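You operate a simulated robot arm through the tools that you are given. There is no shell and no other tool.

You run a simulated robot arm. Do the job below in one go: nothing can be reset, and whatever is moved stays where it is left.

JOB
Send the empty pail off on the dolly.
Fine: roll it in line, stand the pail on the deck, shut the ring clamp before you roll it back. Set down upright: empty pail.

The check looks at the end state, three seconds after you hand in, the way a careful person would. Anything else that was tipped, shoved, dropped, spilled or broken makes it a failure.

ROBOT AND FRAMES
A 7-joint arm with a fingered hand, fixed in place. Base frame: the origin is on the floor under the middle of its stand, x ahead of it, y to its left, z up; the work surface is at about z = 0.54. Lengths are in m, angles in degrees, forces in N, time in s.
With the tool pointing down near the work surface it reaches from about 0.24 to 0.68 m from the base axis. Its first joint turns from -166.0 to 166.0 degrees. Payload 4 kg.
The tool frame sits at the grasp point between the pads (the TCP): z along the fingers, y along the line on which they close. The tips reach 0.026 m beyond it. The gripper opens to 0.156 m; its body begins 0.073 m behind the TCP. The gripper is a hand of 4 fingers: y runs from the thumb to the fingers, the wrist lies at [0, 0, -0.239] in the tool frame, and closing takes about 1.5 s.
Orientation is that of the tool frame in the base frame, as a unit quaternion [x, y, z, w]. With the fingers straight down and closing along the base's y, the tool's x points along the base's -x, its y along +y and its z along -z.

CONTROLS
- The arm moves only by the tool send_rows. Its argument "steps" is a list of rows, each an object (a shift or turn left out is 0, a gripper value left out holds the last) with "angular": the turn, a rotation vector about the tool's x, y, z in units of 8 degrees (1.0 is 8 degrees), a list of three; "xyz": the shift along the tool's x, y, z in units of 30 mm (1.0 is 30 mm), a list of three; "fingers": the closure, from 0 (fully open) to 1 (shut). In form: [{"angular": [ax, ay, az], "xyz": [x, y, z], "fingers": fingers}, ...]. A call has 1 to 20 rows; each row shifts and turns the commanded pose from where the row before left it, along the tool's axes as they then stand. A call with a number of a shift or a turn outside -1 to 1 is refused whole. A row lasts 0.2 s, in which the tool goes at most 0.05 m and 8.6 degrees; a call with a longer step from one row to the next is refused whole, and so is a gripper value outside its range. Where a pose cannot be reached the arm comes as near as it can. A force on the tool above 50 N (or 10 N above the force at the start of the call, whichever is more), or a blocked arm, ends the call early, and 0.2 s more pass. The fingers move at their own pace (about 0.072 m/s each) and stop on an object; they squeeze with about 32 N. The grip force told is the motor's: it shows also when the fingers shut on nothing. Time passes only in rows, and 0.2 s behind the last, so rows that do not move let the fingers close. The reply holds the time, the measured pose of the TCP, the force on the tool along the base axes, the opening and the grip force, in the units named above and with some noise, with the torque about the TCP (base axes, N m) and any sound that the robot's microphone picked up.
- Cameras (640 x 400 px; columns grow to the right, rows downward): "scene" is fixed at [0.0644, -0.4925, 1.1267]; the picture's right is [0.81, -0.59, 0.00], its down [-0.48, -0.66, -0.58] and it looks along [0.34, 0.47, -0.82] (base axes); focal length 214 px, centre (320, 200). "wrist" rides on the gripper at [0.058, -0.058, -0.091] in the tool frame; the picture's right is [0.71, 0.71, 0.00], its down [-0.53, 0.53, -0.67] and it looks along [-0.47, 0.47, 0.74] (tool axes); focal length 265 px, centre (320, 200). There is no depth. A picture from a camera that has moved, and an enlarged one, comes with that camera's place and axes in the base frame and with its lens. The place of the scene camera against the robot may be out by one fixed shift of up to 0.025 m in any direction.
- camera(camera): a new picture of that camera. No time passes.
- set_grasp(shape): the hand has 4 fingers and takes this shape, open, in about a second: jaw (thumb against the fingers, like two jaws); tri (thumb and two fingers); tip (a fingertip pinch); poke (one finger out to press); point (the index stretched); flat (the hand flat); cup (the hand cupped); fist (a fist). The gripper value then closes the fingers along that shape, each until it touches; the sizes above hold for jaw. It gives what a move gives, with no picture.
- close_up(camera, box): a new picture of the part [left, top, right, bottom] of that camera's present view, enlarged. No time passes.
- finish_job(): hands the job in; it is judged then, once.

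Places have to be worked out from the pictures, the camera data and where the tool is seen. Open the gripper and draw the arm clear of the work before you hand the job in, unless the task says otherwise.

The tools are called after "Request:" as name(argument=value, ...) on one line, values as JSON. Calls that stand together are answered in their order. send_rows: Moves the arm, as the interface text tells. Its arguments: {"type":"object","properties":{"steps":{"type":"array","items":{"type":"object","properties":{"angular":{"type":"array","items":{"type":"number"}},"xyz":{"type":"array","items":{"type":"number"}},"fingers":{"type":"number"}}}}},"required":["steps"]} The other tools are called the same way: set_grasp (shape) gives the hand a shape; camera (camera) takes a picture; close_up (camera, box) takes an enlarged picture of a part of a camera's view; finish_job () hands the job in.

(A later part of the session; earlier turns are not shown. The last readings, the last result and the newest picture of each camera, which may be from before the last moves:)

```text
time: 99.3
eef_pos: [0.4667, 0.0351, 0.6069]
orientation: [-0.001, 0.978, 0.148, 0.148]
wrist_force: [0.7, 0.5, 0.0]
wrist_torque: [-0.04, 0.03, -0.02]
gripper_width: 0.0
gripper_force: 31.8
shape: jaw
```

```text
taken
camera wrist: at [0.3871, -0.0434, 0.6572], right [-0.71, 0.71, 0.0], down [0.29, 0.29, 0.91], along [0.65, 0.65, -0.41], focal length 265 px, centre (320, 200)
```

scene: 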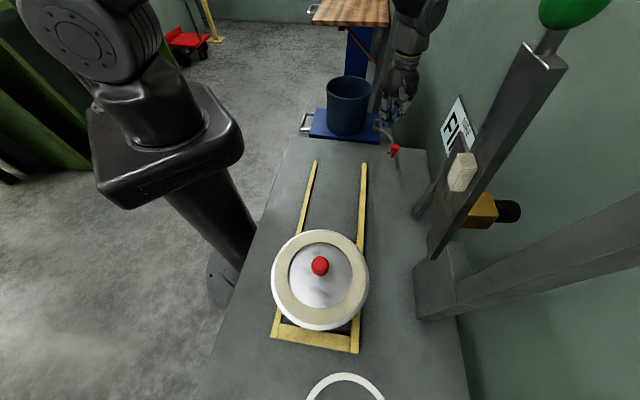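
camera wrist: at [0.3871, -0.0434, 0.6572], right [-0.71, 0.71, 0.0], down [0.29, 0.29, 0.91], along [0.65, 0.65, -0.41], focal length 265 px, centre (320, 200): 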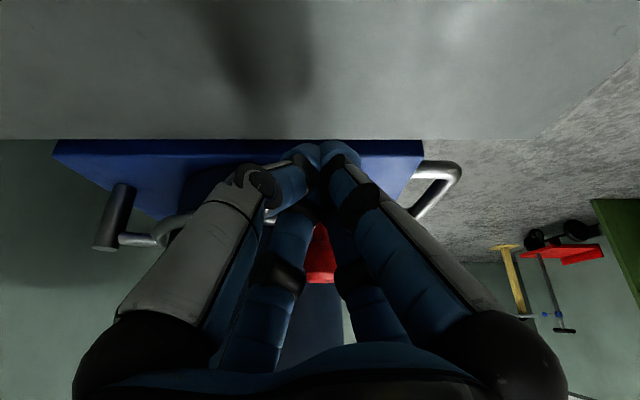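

The red knob is now directly in line behind the fingertips. I'll push straight toward the deck.

Request:
send_rows(steps=[{"xyz": [-0.086, 0.086, 0.054]}, {"xyz": [-0.086, 0.086, 0.054]}, {"xyz": [-0.086, 0.086, 0.054]}, {"xyz": [-0.086, 0.086, 0.054]}, {"xyz": [-0.086, 0.086, 0.054]}, {"xyz": [-0.086, 0.086, 0.054]}, {"xyz": [-0.086, 0.086, 0.054]}, {"xyz": [0, 0, 0]}])

Request:
send_rows(steps=[{"xyz": [-0.086, 0.086, 0.054]}, {"xyz": [0, 0, 0]}])

Request:
close_up(camera="scene", box=[330, 100, 400, 160])

```text
time: 101.1
eef_pos: [0.4862, 0.0547, 0.6108]
orientation: [-0.001, 0.978, 0.147, 0.148]
wrist_force: [0.3, -0.1, 0.3]
wrist_torque: [0.04, 0.03, 0.0]
gripper_width: 0.0
gripper_force: 32.1
shape: jaw
```

```text
time: 101.7
eef_pos: [0.4881, 0.0583, 0.6087]
orientation: [-0.001, 0.978, 0.147, 0.148]
wrist_force: [-0.5, -0.1, 0.8]
wrist_torque: [-0.05, 0.02, 0.03]
gripper_width: 0.0
gripper_force: 31.7
shape: jaw
```

```text
6.67 times, centred on (365, 130) of scene
camera zoom: at [0.0644, -0.4925, 1.1267], right [0.81, -0.59, 0.0], down [-0.48, -0.66, -0.58], along [0.34, 0.47, -0.82], focal length 1430 px, centre (20, 667)
```

zoom: 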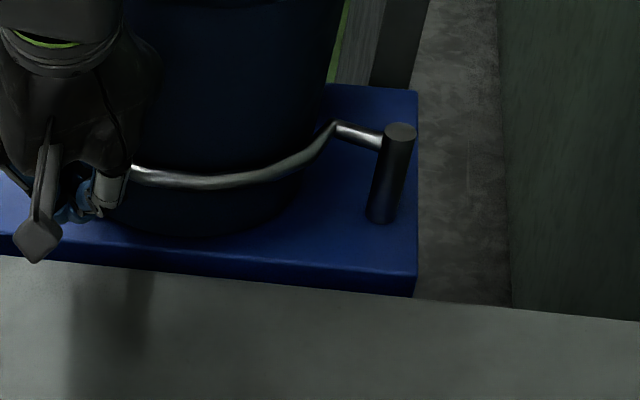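

There's no contact force yet. I'll keep stepping forward 4 mm at a time.

Request:
send_rows(steps=[{"xyz": [-0.086, 0.086, 0.054]}, {"xyz": [0, 0, 0]}])

Request:
send_rows(steps=[{"xyz": [-0.086, 0.086, 0.054]}, {"xyz": [0, 0, 0]}])

Request:
close_up(camera="scene", box=[330, 100, 400, 160])

Request:
camera(camera="wrist")

```text
time: 102.3
eef_pos: [0.4905, 0.0607, 0.6105]
orientation: [0.0, 0.978, 0.147, 0.147]
wrist_force: [0.4, 0.9, 0.2]
wrist_torque: [0.01, 0.01, 0.04]
gripper_width: 0.0001
gripper_force: 32.5
shape: jaw
```

```text
time: 102.9
eef_pos: [0.4938, 0.0628, 0.6103]
orientation: [-0.001, 0.978, 0.147, 0.148]
wrist_force: [-0.4, 0.9, 0.2]
wrist_torque: [0.02, 0.01, 0.02]
gripper_width: 0.0001
gripper_force: 31.8
shape: jaw
```

```text
6.67 times, centred on (365, 130) of scene
camera zoom: at [0.0644, -0.4925, 1.1267], right [0.81, -0.59, 0.0], down [-0.48, -0.66, -0.58], along [0.34, 0.47, -0.82], focal length 1430 px, centre (20, 667)
```

zoom: 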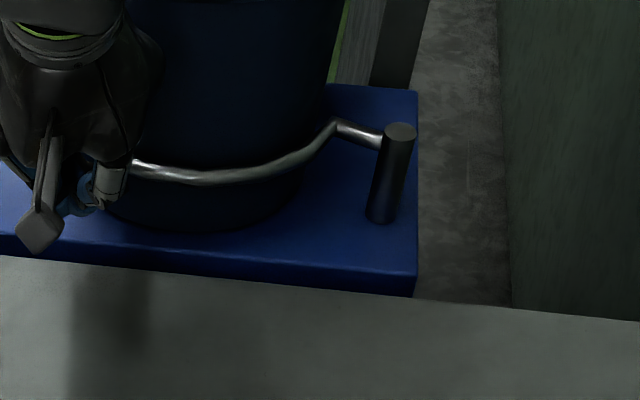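

```text
taken
camera wrist: at [0.415, -0.0152, 0.66], right [-0.71, 0.71, 0.0], down [0.29, 0.29, 0.91], along [0.64, 0.65, -0.41], focal length 265 px, centre (320, 200)
```

wrist: 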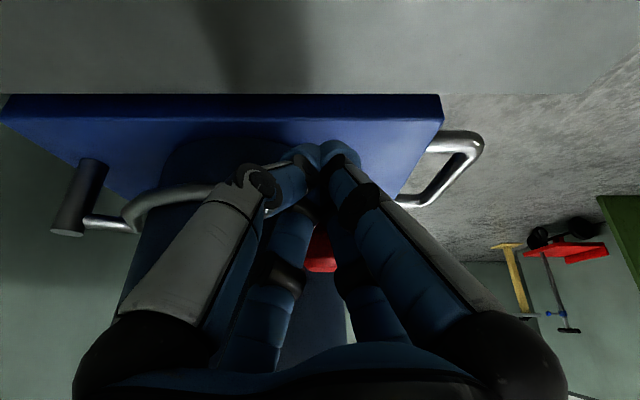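

The arm and pail are moving slightly toward the posts with under 1 N. I'll keep going until the pail seats against the posts.

Request:
send_rows(steps=[{"xyz": [-0.064, 0.064, 0.04]}, {"xyz": [0, 0, 0]}])

Request:
send_rows(steps=[{"xyz": [-0.064, 0.064, 0.04]}, {"xyz": [0, 0, 0]}])

Request:
close_up(camera="scene", box=[330, 100, 400, 160])

```text
time: 103.5
eef_pos: [0.4963, 0.0654, 0.6101]
orientation: [-0.002, 0.978, 0.148, 0.147]
wrist_force: [0.1, -0.1, -0.5]
wrist_torque: [0.0, 0.01, 0.03]
gripper_width: 0.0002
gripper_force: 32.1
shape: jaw
```

```text
time: 104.1
eef_pos: [0.5, 0.0667, 0.6112]
orientation: [0.0, 0.978, 0.147, 0.148]
wrist_force: [0.0, 0.2, 0.1]
wrist_torque: [0.02, 0.0, 0.0]
gripper_width: 0.0001
gripper_force: 31.7
shape: jaw
```

```text
6.67 times, centred on (365, 130) of scene
camera zoom: at [0.0644, -0.4925, 1.1267], right [0.81, -0.59, 0.0], down [-0.48, -0.66, -0.58], along [0.34, 0.47, -0.82], focal length 1430 px, centre (20, 667)
```

zoom: 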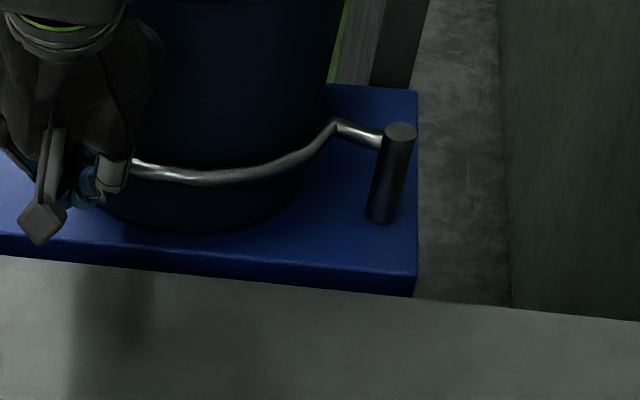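

I advanced 9 mm without force, and my finger joints are getting near the pail wall, so I'll back off and look again before pushing any more.

Request:
send_rows(steps=[{"xyz": [0.5, -0.5, -0.3]}, {"xyz": [0.5, -0.5, -0.3]}, {"xyz": [0.3, -0.3, -0.2]}, {"xyz": [-0.24, 0.24, -0.762]}, {"xyz": [-0.24, 0.24, -0.762]}, {"xyz": [-0.24, 0.24, -0.762]}, {"xyz": [-0.24, 0.24, -0.762]}, {"xyz": [0, 0, 0]}])

Request:
close_up(camera="wrist", box=[120, 40, 460, 240])

Request:
close_up(camera="scene", box=[330, 100, 400, 160])

```text
time: 105.9
eef_pos: [0.4558, 0.0253, 0.7099]
orientation: [0.0, 0.978, 0.148, 0.148]
wrist_force: [0.6, -0.3, 0.0]
wrist_torque: [-0.01, -0.01, 0.02]
gripper_width: 0.0
gripper_force: 31.9
shape: jaw
```

```text
1.88 times, centred on (290, 140) of wrist
camera zoom: at [0.3774, -0.0533, 0.7595], right [-0.71, 0.71, 0.0], down [0.29, 0.29, 0.91], along [0.64, 0.65, -0.41], focal length 500 px, centre (376, 313)
```

zoom: 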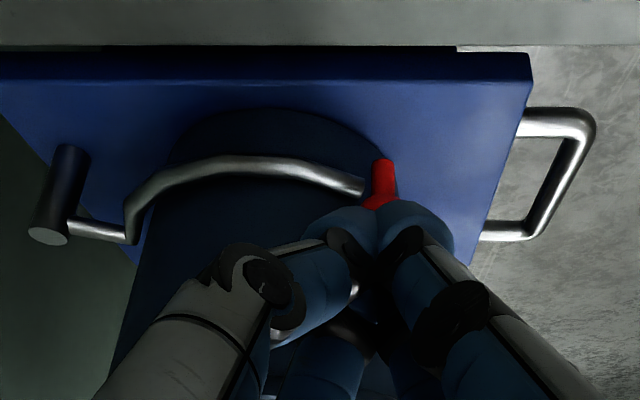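

```text
6.67 times, centred on (365, 130) of scene
camera zoom: at [0.0644, -0.4925, 1.1267], right [0.81, -0.59, 0.0], down [-0.48, -0.66, -0.58], along [0.34, 0.47, -0.82], focal length 1430 px, centre (20, 667)
```

zoom: 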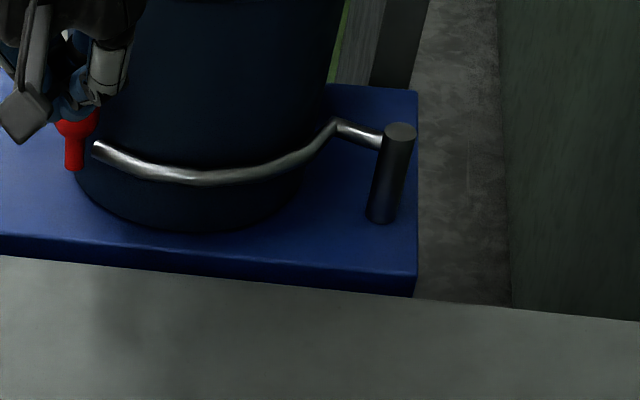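

The arm moved further and now lies on the pail's front wall. I'll lift the hand well away for a clear overall view of pail, posts and clamp.

Request:
send_rows(steps=[{"xyz": [0.5, -0.5, -0.5]}, {"xyz": [0.5, -0.5, -0.5]}, {"xyz": [0.5, -0.5, -0.5]}, {"xyz": [0, 0, -0.8]}, {"xyz": [0, 0, -0.8]}, {"xyz": [0, 0, 0]}])

Request:
camera(camera="wrist")

Request:
close_up(camera="scene", box=[300, 70, 400, 160])

```text
time: 107.3
eef_pos: [0.3892, -0.0424, 0.768]
orientation: [-0.001, 0.978, 0.148, 0.147]
wrist_force: [-0.2, 0.3, -0.4]
wrist_torque: [-0.01, -0.04, -0.04]
gripper_width: 0.0003
gripper_force: 31.9
shape: jaw
```

```text
taken
camera wrist: at [0.3105, -0.1216, 0.8188], right [-0.71, 0.71, 0.0], down [0.29, 0.29, 0.91], along [0.64, 0.65, -0.41], focal length 265 px, centre (320, 200)
```

wrist: 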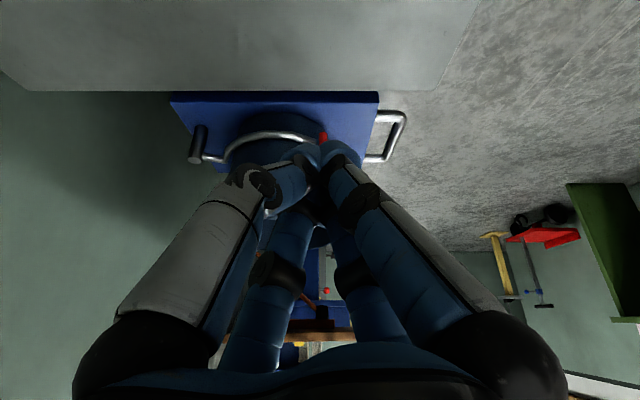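

```text
4.44 times, centred on (350, 115) of scene
camera zoom: at [0.0644, -0.4925, 1.1267], right [0.81, -0.59, 0.0], down [-0.48, -0.66, -0.58], along [0.34, 0.47, -0.82], focal length 953 px, centre (187, 578)
```

zoom: 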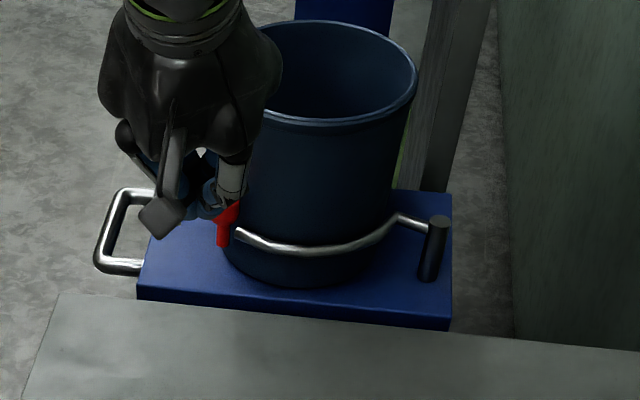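

The clamp arm clearly encloses the pail's front. To check for a remaining gap, I'll untilt, fold the fingers and take an upright view.

Request:
send_rows(steps=[{"angular": [0.7071, 0.7071, 0]}, {"angular": [0.7071, 0.7071, 0]}, {"angular": [0.7071, 0.7071, 0]}, {"xyz": [-0.1, 0.9, -0.2]}, {"xyz": [-0.1, 0.9, -0.2]}, {"xyz": [0, 0, -0.5]}, {"xyz": [0, 0, 0]}])

Request:
set_grasp(shape="point")

Request:
camera(camera="wrist")

```text
time: 108.9
eef_pos: [0.3949, 0.0113, 0.795]
orientation: [0.0, 1.0, 0.0, 0.0]
wrist_force: [-0.4, 0.3, 0.6]
wrist_torque: [0.03, 0.0, 0.03]
gripper_width: 0.0
gripper_force: 32.2
shape: jaw
```

```text
time: 109.8
eef_pos: [0.394, 0.0099, 0.7944]
orientation: [-0.001, 1.0, 0.0, -0.001]
wrist_force: [-0.4, -0.2, -0.1]
wrist_torque: [0.01, -0.04, 0.0]
gripper_width: 0.0001
gripper_force: 0.0
shape: point
```

```text
taken
camera wrist: at [0.3373, -0.0464, 0.8868], right [-0.71, 0.71, 0.0], down [0.53, 0.53, 0.67], along [0.47, 0.47, -0.74], focal length 265 px, centre (320, 200)
```

wrist: 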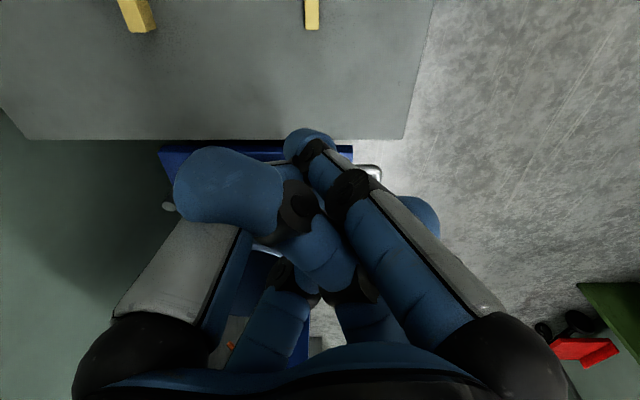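

That shape folded the fingers across the view. I'll return to the open jaw, which leaves the centre of the view clear.

Request:
set_grasp(shape="jaw")

Request:
send_rows(steps=[{"fingers": 0.0, "xyz": [0, 0, -0.5]}, {"xyz": [0, 0, -0.5]}, {"xyz": [0, 0, 0]}, {"xyz": [0, 0, 0]}])

Request:
camera(camera="wrist")

Request:
close_up(camera="scene", box=[300, 70, 400, 160])

```text
time: 110.7
eef_pos: [0.3945, 0.0114, 0.7959]
orientation: [0.0, 1.0, 0.0, 0.0]
wrist_force: [0.2, -0.3, 0.3]
wrist_torque: [0.0, 0.01, 0.0]
gripper_width: 0.1559
gripper_force: 0.0
shape: jaw
```

```text
time: 111.7
eef_pos: [0.395, 0.0107, 0.8261]
orientation: [-0.001, 1.0, 0.0, 0.0]
wrist_force: [0.9, 0.7, -0.7]
wrist_torque: [0.01, 0.0, 0.02]
gripper_width: 0.156
gripper_force: 0.0
shape: jaw
```

```text
taken
camera wrist: at [0.3375, -0.0466, 0.9169], right [-0.71, 0.71, 0.0], down [0.53, 0.53, 0.67], along [0.47, 0.47, -0.74], focal length 265 px, centre (320, 200)
```

wrist: 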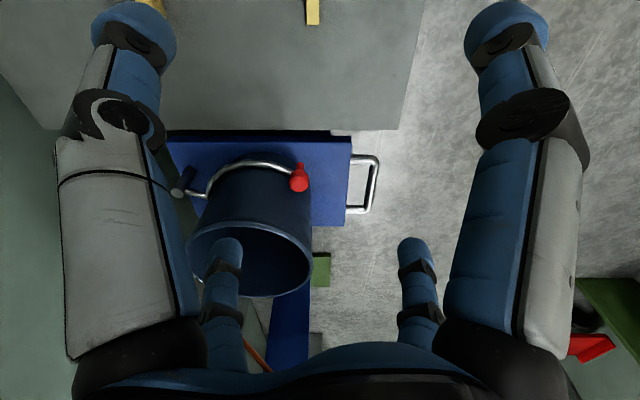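

```text
4.44 times, centred on (350, 115) of scene
camera zoom: at [0.0644, -0.4925, 1.1267], right [0.81, -0.59, 0.0], down [-0.48, -0.66, -0.58], along [0.34, 0.47, -0.82], focal length 953 px, centre (187, 578)
```

zoom: 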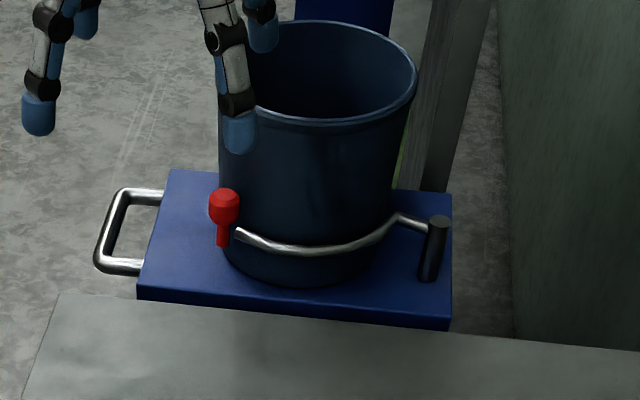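

Request:
close_up(camera="wrist", box=[160, 110, 400, 310])

Request:
close_up(camera="scene", box=[335, 105, 405, 155])

```text
2.00 times, centred on (280, 210) of wrist
camera zoom: at [0.3375, -0.0466, 0.9169], right [-0.71, 0.71, 0.0], down [0.53, 0.53, 0.67], along [0.47, 0.47, -0.74], focal length 531 px, centre (400, 180)
```

zoom: 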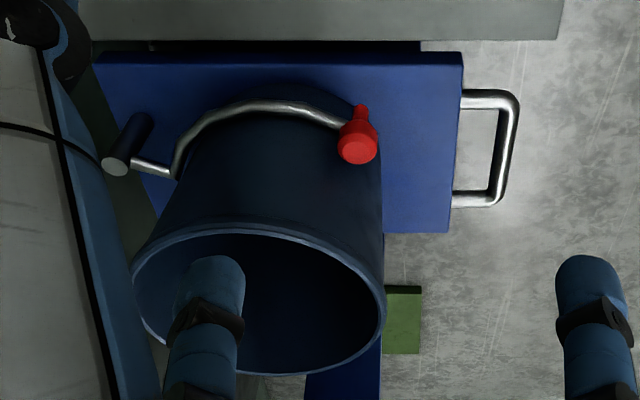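

```text
8.00 times, centred on (370, 130) of scene
camera zoom: at [0.0644, -0.4925, 1.1267], right [0.81, -0.59, 0.0], down [-0.48, -0.66, -0.58], along [0.34, 0.47, -0.82], focal length 1716 px, centre (-80, 760)
```

zoom: 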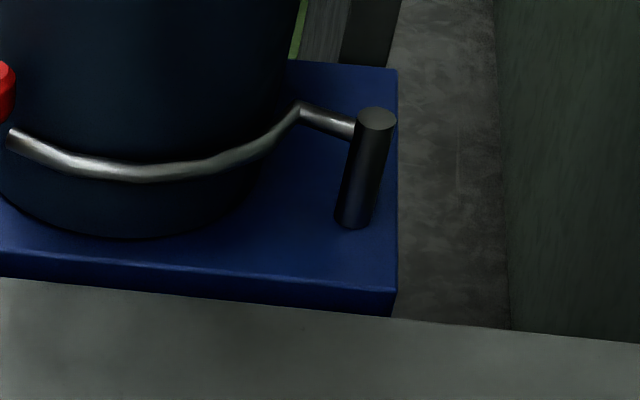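

A circle fitted to the arm gives a centre at about (p 0.511, q −0.367), radius about 0.086. That's concentric with the deck centre and the pail, so it looks shut. To be sure it's on its stop, I'll give one more gentle push from a better angle: more tilt, and offset away from the pail.

Request:
send_rows(steps=[{"fingers": 0.5}, {"fingers": 0.8}, {"fingers": 1.0}, {"fingers": 1.0}, {"fingers": 1.0}, {"angular": [-0.7071, -0.7071, 0]}, {"angular": [-0.7071, -0.7071, 0]}, {"angular": [-0.7071, -0.7071, 0]}, {"angular": [-0.7071, -0.7071, 0]}, {"xyz": [-0.052, -0.118, 0.804]}, {"xyz": [-0.052, -0.118, 0.804]}, {"xyz": [-0.052, -0.118, 0.804]}, {"xyz": [-0.052, -0.118, 0.804]}, {"xyz": [-0.052, -0.118, 0.804]}, {"xyz": [0, 0, 0]}])

Request:
camera(camera="wrist")

Request:
close_up(camera="scene", box=[300, 70, 400, 160])

```text
time: 114.9
eef_pos: [0.4486, 0.0392, 0.7191]
orientation: [-0.001, 0.961, 0.196, 0.195]
wrist_force: [0.2, 0.1, 0.4]
wrist_torque: [0.01, -0.02, 0.03]
gripper_width: 0.0001
gripper_force: 32.6
shape: jaw
```

```text
taken
camera wrist: at [0.3653, -0.0435, 0.7526], right [-0.71, 0.71, 0.0], down [0.19, 0.2, 0.96], along [0.68, 0.68, -0.28], focal length 265 px, centre (320, 200)
```

wrist: 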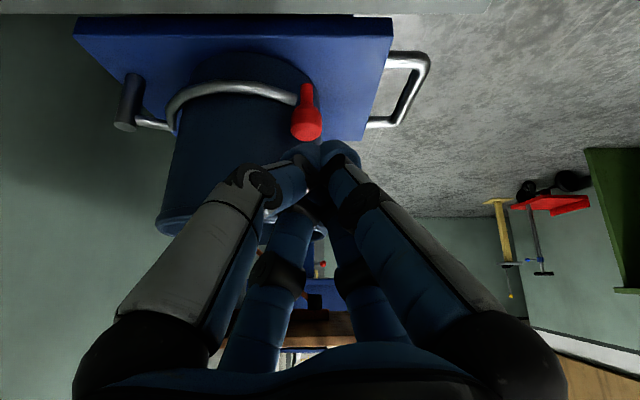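

```text
4.44 times, centred on (350, 115) of scene
camera zoom: at [0.0644, -0.4925, 1.1267], right [0.81, -0.59, 0.0], down [-0.48, -0.66, -0.58], along [0.34, 0.47, -0.82], focal length 953 px, centre (187, 578)
```

zoom: 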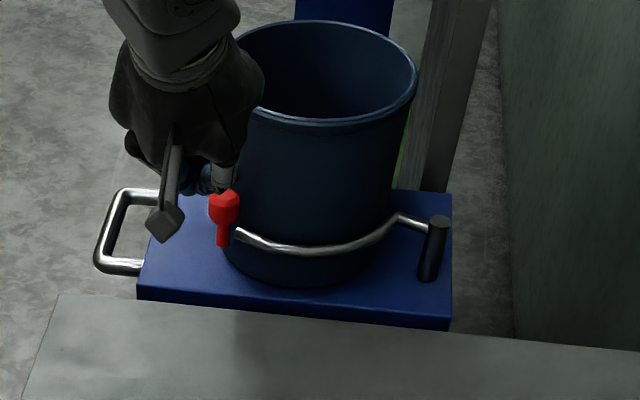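

The view shows the knob at about p=0.44, q=−0.30, with the arm snug on the pail. I'll lower behind it and push gently.

Request:
send_rows(steps=[{"xyz": [0.275, -0.275, 0.622]}, {"xyz": [0.275, -0.275, 0.622]}, {"xyz": [0.275, -0.275, 0.622]}, {"xyz": [0.275, -0.275, 0.622]}, {"xyz": [0.275, -0.275, 0.622]}, {"xyz": [0, 0, 0]}])

Request:
camera(camera="wrist")

```text
time: 116.3
eef_pos: [0.4482, 0.0403, 0.6087]
orientation: [0.0, 0.961, 0.195, 0.196]
wrist_force: [0.1, 0.0, -0.4]
wrist_torque: [0.0, 0.03, 0.04]
gripper_width: 0.0002
gripper_force: 32.2
shape: jaw
```

```text
taken
camera wrist: at [0.3657, -0.0425, 0.6423], right [-0.71, 0.71, 0.0], down [0.19, 0.2, 0.96], along [0.68, 0.68, -0.28], focal length 265 px, centre (320, 200)
```

wrist: 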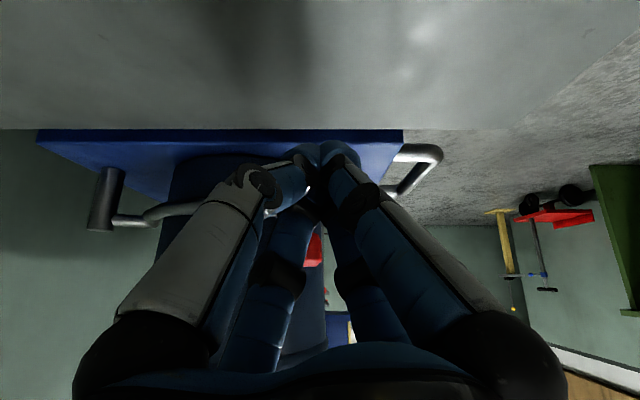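

I'll advance 50 mm to the expected contact point, then step finely.

Request:
send_rows(steps=[{"xyz": [-0.1, 0.1, 0.088]}, {"xyz": [-0.1, 0.1, 0.088]}, {"xyz": [-0.1, 0.1, 0.088]}, {"xyz": [-0.1, 0.1, 0.088]}, {"xyz": [-0.1, 0.1, 0.088]}, {"xyz": [-0.1, 0.1, 0.088]}, {"xyz": [-0.1, 0.1, 0.088]}, {"xyz": [-0.1, 0.1, 0.088]}, {"xyz": [-0.1, 0.1, 0.088]}, {"xyz": [-0.1, 0.1, 0.088]}, {"xyz": [0, 0, 0]}])

Request:
send_rows(steps=[{"xyz": [-0.08, 0.08, 0.07]}, {"xyz": [0, 0, 0]}])

Request:
send_rows(steps=[{"xyz": [-0.08, 0.08, 0.07]}, {"xyz": [0, 0, 0]}])

Request:
camera(camera="wrist")

Request:
close_up(camera="scene", box=[300, 70, 400, 160])

```text
time: 118.7
eef_pos: [0.4845, 0.0759, 0.6089]
orientation: [-0.001, 0.961, 0.195, 0.195]
wrist_force: [-0.4, 0.1, -0.2]
wrist_torque: [0.01, -0.03, 0.0]
gripper_width: 0.0
gripper_force: 31.8
shape: jaw
```

```text
time: 119.3
eef_pos: [0.4868, 0.0782, 0.6108]
orientation: [0.0, 0.961, 0.195, 0.195]
wrist_force: [1.0, 0.0, 0.8]
wrist_torque: [-0.02, -0.02, 0.03]
gripper_width: 0.0
gripper_force: 32.0
shape: jaw
```

```text
time: 119.9
eef_pos: [0.4891, 0.0795, 0.6099]
orientation: [-0.001, 0.961, 0.195, 0.194]
wrist_force: [-4.9, -2.8, 1.7]
wrist_torque: [0.04, -0.07, -0.08]
gripper_width: 0.0
gripper_force: 31.9
shape: jaw
```

```text
taken
camera wrist: at [0.4066, -0.0024, 0.6436], right [-0.71, 0.71, 0.0], down [0.2, 0.2, 0.96], along [0.68, 0.68, -0.28], focal length 265 px, centre (320, 200)
```

wrist: 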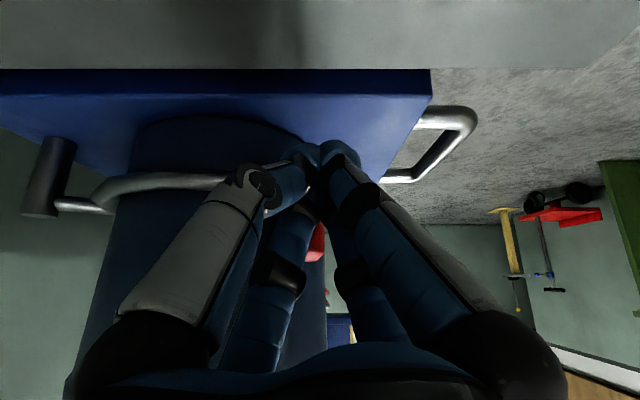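

```text
4.44 times, centred on (350, 115) of scene
camera zoom: at [0.0644, -0.4925, 1.1267], right [0.81, -0.59, 0.0], down [-0.48, -0.66, -0.58], along [0.34, 0.47, -0.82], focal length 953 px, centre (187, 578)
```

zoom: 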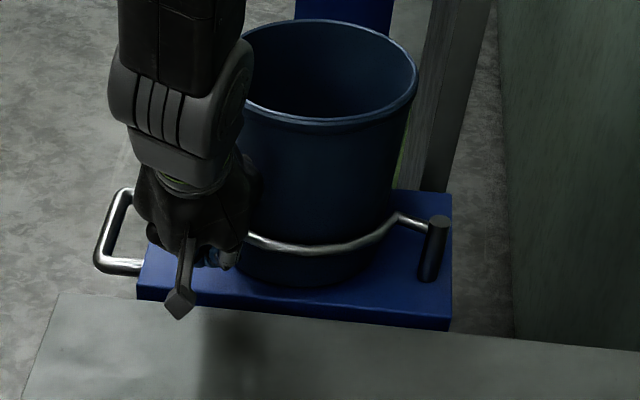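

There's resistance now, about 5.5 N against the push with the rod not moving. One more 2.5 mm step should confirm it's a firm stop.

Request:
send_rows(steps=[{"xyz": [-0.05, 0.05, 0.044]}, {"xyz": [0, 0, 0]}])

Request:
send_rows(steps=[{"xyz": [-0.05, 0.05, 0.044]}, {"xyz": [0, 0, 0]}])

Request:
close_up(camera="scene", box=[300, 70, 400, 160])

```text
time: 120.5
eef_pos: [0.4902, 0.0816, 0.6091]
orientation: [0.0, 0.961, 0.195, 0.195]
wrist_force: [-12.2, -9.6, 0.5]
wrist_torque: [0.05, -0.06, -0.14]
gripper_width: 0.0
gripper_force: 31.8
shape: jaw
```

```text
time: 121.1
eef_pos: [0.4919, 0.0814, 0.6095]
orientation: [0.001, 0.962, 0.194, 0.194]
wrist_force: [-22.9, -22.3, 7.5]
wrist_torque: [0.11, -0.21, -0.39]
gripper_width: 0.0
gripper_force: 31.8
shape: jaw
```

```text
4.44 times, centred on (350, 115) of scene
camera zoom: at [0.0644, -0.4925, 1.1267], right [0.81, -0.59, 0.0], down [-0.48, -0.66, -0.58], along [0.34, 0.47, -0.82], focal length 953 px, centre (187, 578)
```

zoom: 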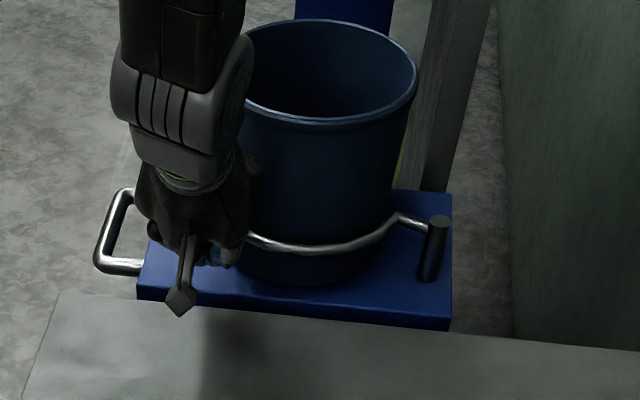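

The force climbs steeply to about 32 N with no movement, so the clamp is shut on its stop. I'll back off smoothly, rise, and untilt.

Request:
send_rows(steps=[{"xyz": [0.1, -0.1, -0.088]}, {"xyz": [0.2, -0.2, -0.176]}, {"xyz": [0.4, -0.4, -0.35]}, {"xyz": [0.4, -0.4, -0.35]}, {"xyz": [-0.3, 0.3, -0.678]}, {"xyz": [-0.3, 0.3, -0.678]}, {"xyz": [-0.3, 0.3, -0.678]}, {"xyz": [-0.3, 0.3, -0.678]}, {"xyz": [-0.3, 0.3, -0.678]}, {"xyz": [-0.3, 0.3, -0.678]}, {"angular": [0.7071, 0.7071, 0]}, {"angular": [0.7071, 0.7071, 0]}, {"angular": [0.7071, 0.7071, 0]}, {"angular": [0.7071, 0.7071, 0]}, {"xyz": [0, 0, 0]}])

Request:
set_grasp(shape="jaw")

Request:
camera(camera="wrist")

Request:
camera(camera="scene")

Request:
close_up(camera="scene", box=[300, 70, 400, 160])

```text
time: 124.3
eef_pos: [0.4541, 0.0469, 0.7536]
orientation: [-0.001, 1.0, 0.0, 0.0]
wrist_force: [0.5, -0.7, 0.0]
wrist_torque: [0.02, 0.02, -0.01]
gripper_width: 0.0001
gripper_force: 31.9
shape: jaw
```

```text
time: 125.2
eef_pos: [0.4537, 0.0457, 0.7533]
orientation: [-0.001, 1.0, 0.0, 0.0]
wrist_force: [-0.3, 0.1, -0.5]
wrist_torque: [0.02, 0.0, -0.02]
gripper_width: 0.1559
gripper_force: 0.1
shape: jaw
```

```text
taken
camera wrist: at [0.3968, -0.0111, 0.8449], right [-0.71, 0.71, 0.0], down [0.52, 0.53, 0.67], along [0.47, 0.47, -0.74], focal length 265 px, centre (320, 200)
```

wrist: 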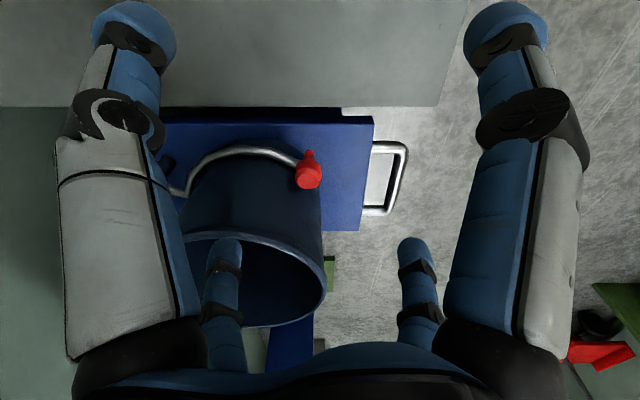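

```text
taken
```

scene: 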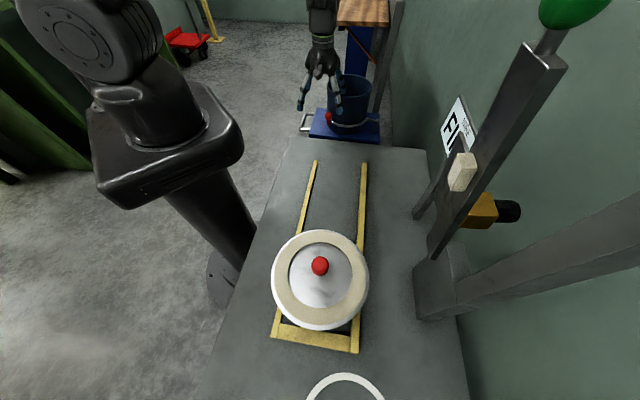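

```text
4.44 times, centred on (350, 115) of scene
camera zoom: at [0.0644, -0.4925, 1.1267], right [0.81, -0.59, 0.0], down [-0.48, -0.66, -0.58], along [0.34, 0.47, -0.82], focal length 953 px, centre (187, 578)
```

zoom: 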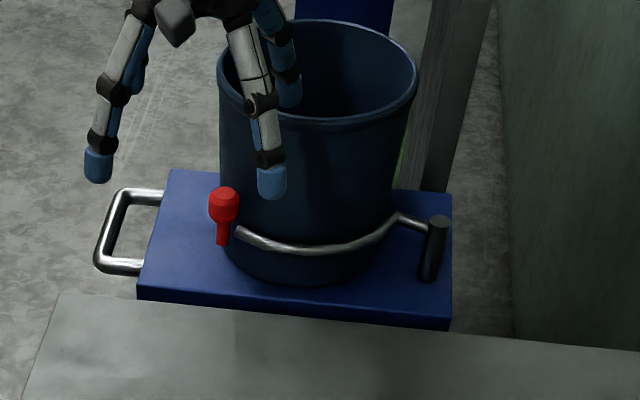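

The clamp stays shut and the pail is upright. Next I'll roll the dolly back: move over the handle bar, now at about p=0.515, q=−0.168, with the fingers at about 47 mm.

Request:
send_rows(steps=[{"fingers": 0.4}, {"fingers": 0.7}, {"xyz": [-0.137, 0.835, 0]}, {"xyz": [-0.137, 0.835, 0]}, {"xyz": [-0.137, 0.835, 0]}, {"xyz": [-0.137, 0.835, 0]}, {"xyz": [-0.137, 0.835, 0.2]}, {"xyz": [-0.137, 0.835, 0.4]}, {"xyz": [-0.137, 0.835, 0.6]}, {"xyz": [-0.137, 0.835, 0.6]}, {"xyz": [0, 0, 0.6]}, {"xyz": [0, 0, 0]}])

Request:
camera(camera="wrist")

Request:
close_up(camera="scene", box=[280, 50, 400, 160])

```text
time: 127.8
eef_pos: [0.4868, 0.2461, 0.6813]
orientation: [-0.001, 1.0, 0.0, 0.001]
wrist_force: [0.3, 0.3, -0.7]
wrist_torque: [-0.01, -0.03, 0.02]
gripper_width: 0.0472
gripper_force: 0.1
shape: jaw
```

```text
taken
camera wrist: at [0.4298, 0.1888, 0.7741], right [-0.71, 0.71, 0.0], down [0.52, 0.53, 0.67], along [0.47, 0.47, -0.74], focal length 265 px, centre (320, 200)
```

wrist: 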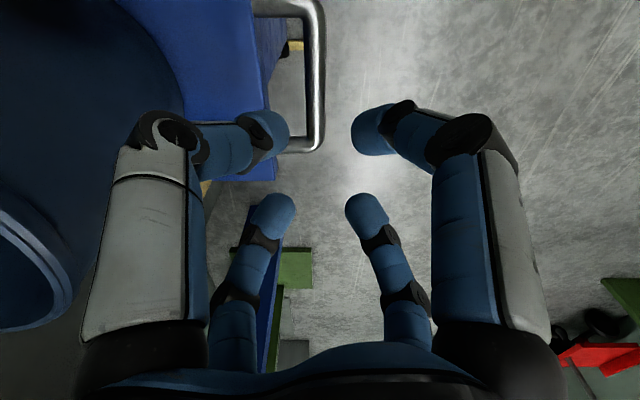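

```text
3.64 times, centred on (340, 105) of scene
camera zoom: at [0.0644, -0.4925, 1.1267], right [0.81, -0.59, 0.0], down [-0.48, -0.66, -0.58], along [0.34, 0.47, -0.82], focal length 780 px, centre (247, 546)
```

zoom: 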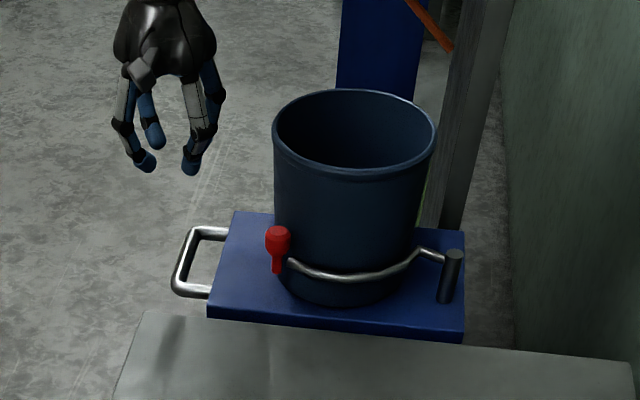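

The bar is 5 mm toward −q from the hand centre. I'll correct, then lower over it.

Request:
send_rows(steps=[{"xyz": [-0.078, -0.078, 0.6]}, {"xyz": [0, 0, 0.7]}, {"xyz": [0, 0, 0.7]}, {"xyz": [0, 0, 0.7]}, {"xyz": [0, 0, 0.6]}, {"xyz": [0, 0, 0.6]}, {"xyz": [0, 0, 0.6]}, {"xyz": [0, 0, 0]}])

Request:
camera(camera="wrist")

```text
time: 129.6
eef_pos: [0.49, 0.244, 0.5461]
orientation: [-0.001, 1.0, 0.0, 0.001]
wrist_force: [0.4, -0.8, -0.1]
wrist_torque: [0.03, 0.0, -0.02]
gripper_width: 0.0471
gripper_force: 0.0
shape: jaw
```

```text
taken
camera wrist: at [0.4323, 0.1867, 0.6381], right [-0.71, 0.71, 0.0], down [0.52, 0.53, 0.67], along [0.47, 0.47, -0.74], focal length 265 px, centre (320, 200)
```

wrist: 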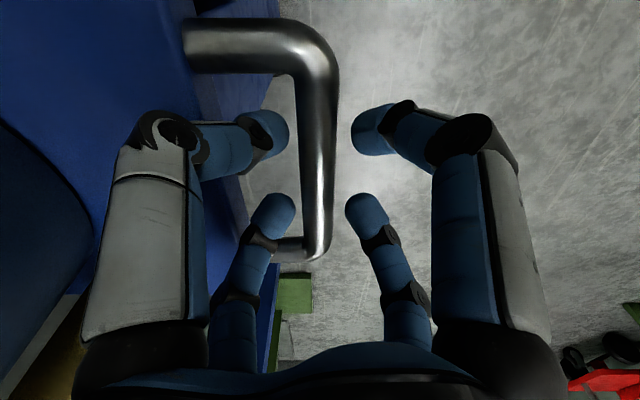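

The bar is centred between the finger pairs. I'll go down 12 mm more and close.

Request:
send_rows(steps=[{"xyz": [0, 0, 0.2]}, {"xyz": [0, 0, 0.2]}, {"fingers": 0.8}, {"fingers": 0.9}, {"fingers": 1.0}, {"fingers": 1.0}, {"fingers": 1.0}, {"fingers": 1.0}])

```text
time: 131.6
eef_pos: [0.4897, 0.2407, 0.5319]
orientation: [-0.001, 1.0, -0.002, -0.001]
wrist_force: [12.1, 1.1, -28.8]
wrist_torque: [0.1, -0.06, 0.33]
gripper_width: 0.0109
gripper_force: 32.4
shape: jaw
stopped in row 8: the force on the tool passed its limit at 50 N (the readings are from after the stop); the commanded pose is now the measured one
```

The grip closed tighter and is pulling the hand down with about 29 N. I'll ease down a few millimetres and look.

Request:
send_rows(steps=[{"xyz": [0, 0, 0.06]}, {"xyz": [0, 0, 0.06]}, {"xyz": [0, 0, 0]}])

Request:
camera(camera="wrist")

Request:
close_up(camera="scene", box=[280, 50, 400, 160])

```text
time: 132.4
eef_pos: [0.4886, 0.2417, 0.5302]
orientation: [-0.001, 1.0, -0.002, 0.0]
wrist_force: [7.0, -6.4, -8.7]
wrist_torque: [-0.05, -0.01, 0.26]
gripper_width: 0.0111
gripper_force: 32.0
shape: jaw
```

```text
taken
camera wrist: at [0.4318, 0.1845, 0.6216], right [-0.71, 0.71, 0.0], down [0.53, 0.53, 0.67], along [0.47, 0.47, -0.75], focal length 265 px, centre (320, 200)
```

wrist: 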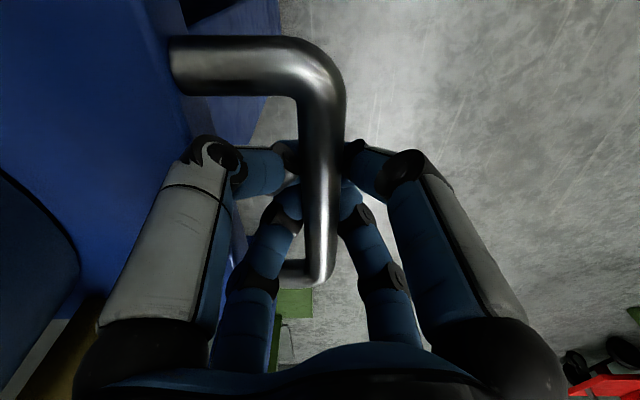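

```text
3.64 times, centred on (340, 105) of scene
camera zoom: at [0.0644, -0.4925, 1.1267], right [0.81, -0.59, 0.0], down [-0.48, -0.66, -0.58], along [0.34, 0.47, -0.82], focal length 780 px, centre (247, 546)
```

zoom: 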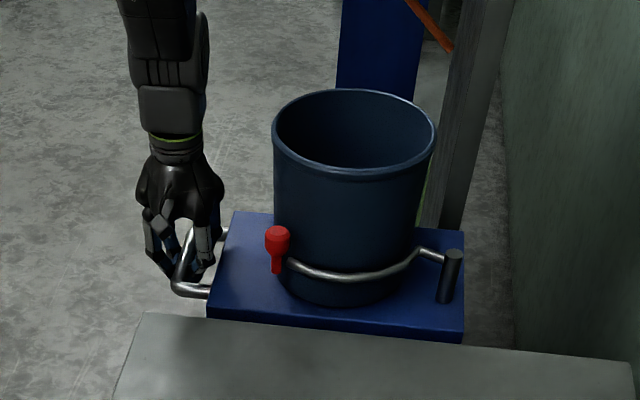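

The bar is firmly held, and the pail and clamp look unchanged. I'll push the dolly back along −q, starting gently.

Request:
send_rows(steps=[{"xyz": [-0.06, -0.06, 0]}, {"xyz": [-0.09, -0.09, 0]}, {"xyz": [-0.118, -0.118, 0]}, {"xyz": [-0.15, -0.15, 0]}, {"xyz": [-0.165, -0.165, 0]}, {"xyz": [-0.165, -0.165, 0]}, {"xyz": [-0.165, -0.165, 0]}, {"xyz": [-0.165, -0.165, 0]}, {"xyz": [-0.15, -0.15, 0]}, {"xyz": [-0.118, -0.118, 0]}, {"xyz": [-0.09, -0.09, 0]}, {"xyz": [-0.06, -0.06, 0]}, {"xyz": [0, 0, 0]}])

Request:
camera(camera="scene")

Request:
close_up(camera="scene", box=[300, 50, 420, 160])

```text
time: 135.2
eef_pos: [0.5341, 0.1975, 0.5298]
orientation: [-0.002, 1.0, -0.002, -0.002]
wrist_force: [-5.6, 3.2, -23.4]
wrist_torque: [0.02, 0.06, 0.14]
gripper_width: 0.0108
gripper_force: 32.5
shape: jaw
```

```text
taken
```

scene: 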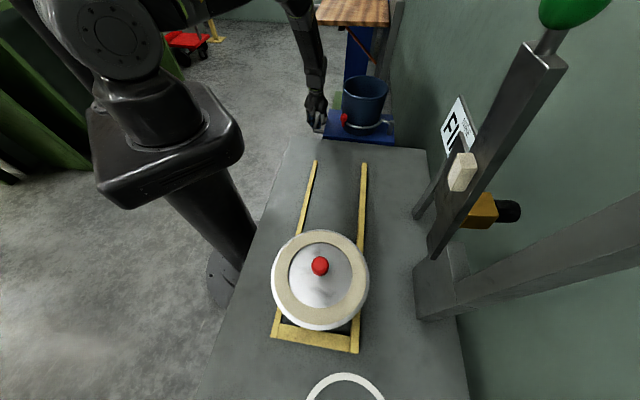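

```text
3.64 times, centred on (360, 105) of scene
camera zoom: at [0.0644, -0.4925, 1.1267], right [0.81, -0.59, 0.0], down [-0.48, -0.66, -0.58], along [0.34, 0.47, -0.82], focal length 780 px, centre (174, 546)
```

zoom: 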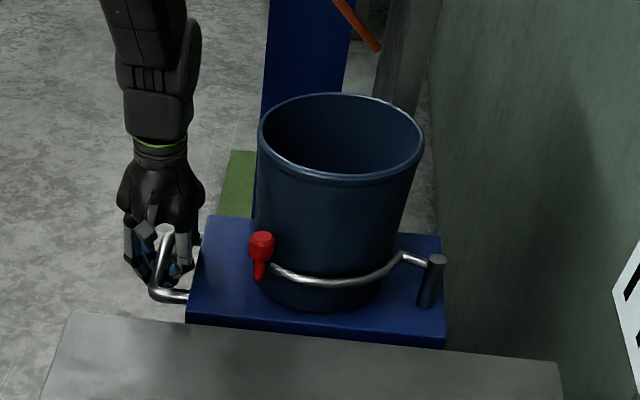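

The dolly is rolling back smoothly, with the pail held upright in the clamp. There are 74 mm left to the original parking spot, so I'll continue.

Request:
send_rows(steps=[{"xyz": [-0.06, -0.06, 0.05]}, {"xyz": [-0.09, -0.09, 0]}, {"xyz": [-0.118, -0.118, 0]}, {"xyz": [-0.15, -0.15, 0]}, {"xyz": [-0.165, -0.165, 0]}, {"xyz": [-0.165, -0.165, 0]}, {"xyz": [-0.165, -0.165, 0]}, {"xyz": [-0.165, -0.165, 0]}, {"xyz": [-0.165, -0.165, 0]}, {"xyz": [-0.13, -0.13, 0]}, {"xyz": [-0.09, -0.09, 0]}, {"xyz": [-0.05, -0.05, 0]}, {"xyz": [0, 0, 0]}])

Request:
close_up(camera="scene", box=[320, 80, 460, 170])

Request:
camera(camera="scene")

```text
time: 138.0
eef_pos: [0.5795, 0.1504, 0.5274]
orientation: [-0.002, 1.0, -0.001, -0.001]
wrist_force: [-6.0, 3.1, -11.8]
wrist_torque: [0.04, 0.03, 0.08]
gripper_width: 0.0106
gripper_force: 31.6
shape: jaw
```

```text
4.44 times, centred on (390, 125) of scene
camera zoom: at [0.0644, -0.4925, 1.1267], right [0.81, -0.59, 0.0], down [-0.48, -0.66, -0.58], along [0.34, 0.47, -0.82], focal length 953 px, centre (9, 533)
```

zoom: 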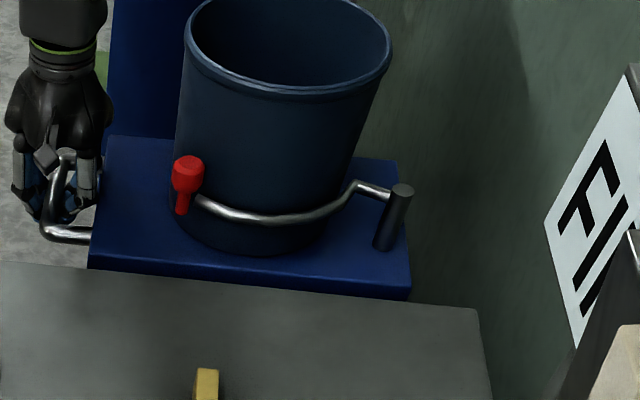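

```text
taken
```

scene: 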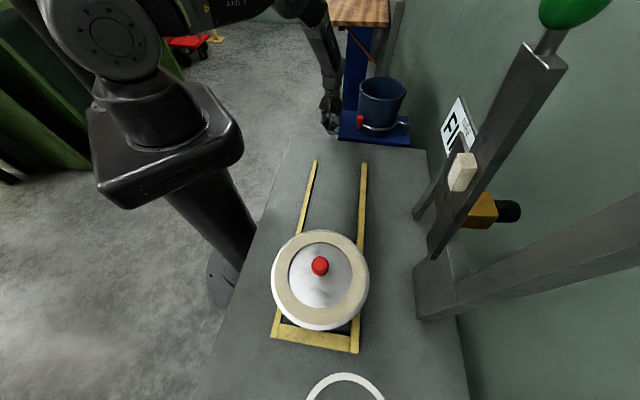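

Compared with the first picture, the dolly is still about 15 mm short of where it was parked. I'll continue gently in small steps.

Request:
send_rows(steps=[{"xyz": [-0.06, -0.06, 0]}, {"xyz": [-0.08, -0.08, 0]}, {"xyz": [-0.08, -0.08, 0]}, {"xyz": [-0.07, -0.07, 0]}, {"xyz": [-0.06, -0.06, 0]}, {"xyz": [0, 0, 0]}])

Request:
close_up(camera="scene", box=[320, 80, 460, 170])

```text
time: 139.4
eef_pos: [0.5903, 0.1418, 0.5274]
orientation: [-0.001, 1.0, -0.001, -0.001]
wrist_force: [-12.1, 4.6, -7.1]
wrist_torque: [0.01, 0.05, 0.07]
gripper_width: 0.0107
gripper_force: 31.6
shape: jaw
```

```text
4.44 times, centred on (390, 125) of scene
camera zoom: at [0.0644, -0.4925, 1.1267], right [0.81, -0.59, 0.0], down [-0.48, -0.66, -0.58], along [0.34, 0.47, -0.82], focal length 953 px, centre (9, 533)
```

zoom: 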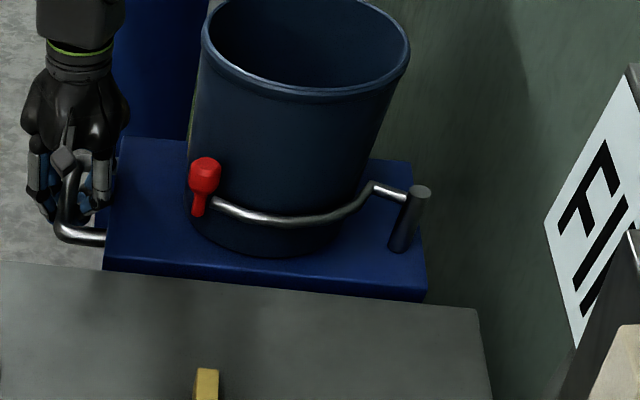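

It now matches the original parked position and the push force is rising. I'll nudge 2 mm more to check it's against its stop.

Request:
send_rows(steps=[{"xyz": [-0.047, -0.047, 0]}, {"xyz": [0, 0, 0]}])

Request:
close_up(camera="scene", box=[320, 80, 460, 170])

```text
time: 140.0
eef_pos: [0.5896, 0.1404, 0.528]
orientation: [0.0, 1.0, -0.001, -0.002]
wrist_force: [-17.8, 10.7, -6.0]
wrist_torque: [0.07, 0.1, -0.02]
gripper_width: 0.0104
gripper_force: 31.8
shape: jaw
```

```text
4.44 times, centred on (390, 125) of scene
camera zoom: at [0.0644, -0.4925, 1.1267], right [0.81, -0.59, 0.0], down [-0.48, -0.66, -0.58], along [0.34, 0.47, -0.82], focal length 953 px, centre (9, 533)
```

zoom: 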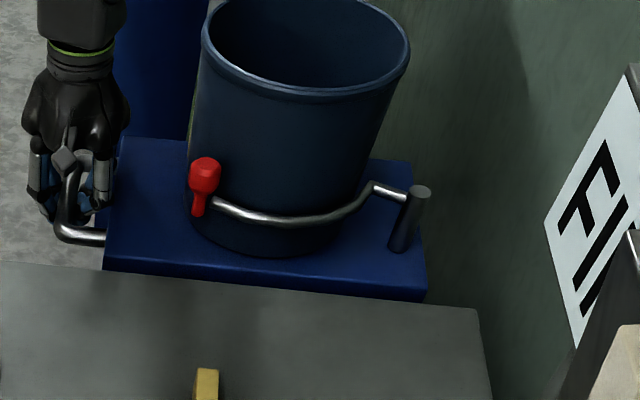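

The force rose to about 20 N without motion, so the dolly is home on its stop. I'll relax the push slightly, then open the fingers just enough to clear the bar.

Request:
send_rows(steps=[{"xyz": [0.03, 0.03, 0]}, {"xyz": [0.02, 0.02, 0]}, {"fingers": 0.9}, {"fingers": 0.8}, {"fingers": 0.72}, {"fingers": 0.72}, {"fingers": 0.72}, {"xyz": [0, 0, 0]}])

Request:
camera(camera="wrist")

Request:
close_up(camera="scene", box=[320, 80, 460, 170])

```text
time: 141.8
eef_pos: [0.5913, 0.1406, 0.5283]
orientation: [-0.002, 1.0, -0.001, 0.0]
wrist_force: [-4.7, 6.0, 6.3]
wrist_torque: [-0.18, -0.32, 0.16]
gripper_width: 0.0426
gripper_force: 0.1
shape: jaw
```

```text
taken
camera wrist: at [0.5333, 0.0846, 0.62], right [-0.71, 0.71, 0.0], down [0.53, 0.53, 0.67], along [0.47, 0.47, -0.74], focal length 265 px, centre (320, 200)
```

wrist: 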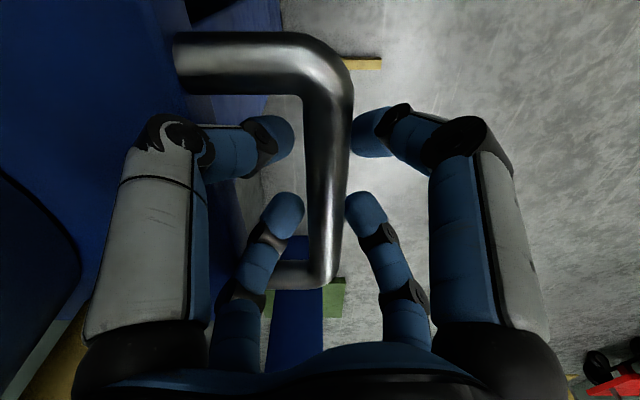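

```text
4.44 times, centred on (390, 125) of scene
camera zoom: at [0.0644, -0.4925, 1.1267], right [0.81, -0.59, 0.0], down [-0.48, -0.66, -0.58], along [0.34, 0.47, -0.82], focal length 953 px, centre (9, 533)
```

zoom: 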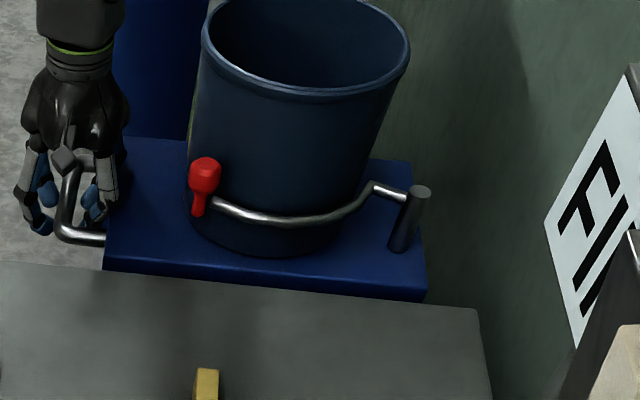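

The left-side finger knuckles are pressing lightly on the deck edge because the hand sits a bit too far −q. I'll shift 6 mm in +q to centre on the bar, then check.

Request:
send_rows(steps=[{"xyz": [0.07, 0.07, 0]}, {"xyz": [0.07, 0.07, 0]}, {"xyz": [0, 0, 0]}])

Request:
camera(camera="wrist")

```text
time: 142.6
eef_pos: [0.5866, 0.1441, 0.5284]
orientation: [-0.001, 1.0, -0.001, 0.0]
wrist_force: [1.0, -0.3, 0.3]
wrist_torque: [0.0, -0.01, -0.02]
gripper_width: 0.0434
gripper_force: 0.1
shape: jaw
```

```text
taken
camera wrist: at [0.5286, 0.0878, 0.6197], right [-0.71, 0.71, 0.0], down [0.53, 0.53, 0.67], along [0.47, 0.47, -0.75], focal length 265 px, centre (320, 200)
```

wrist: 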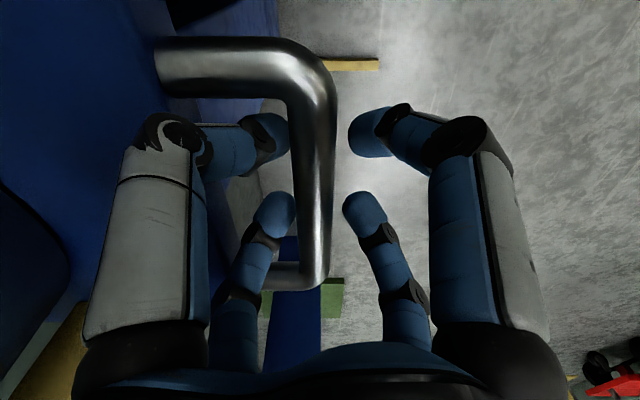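

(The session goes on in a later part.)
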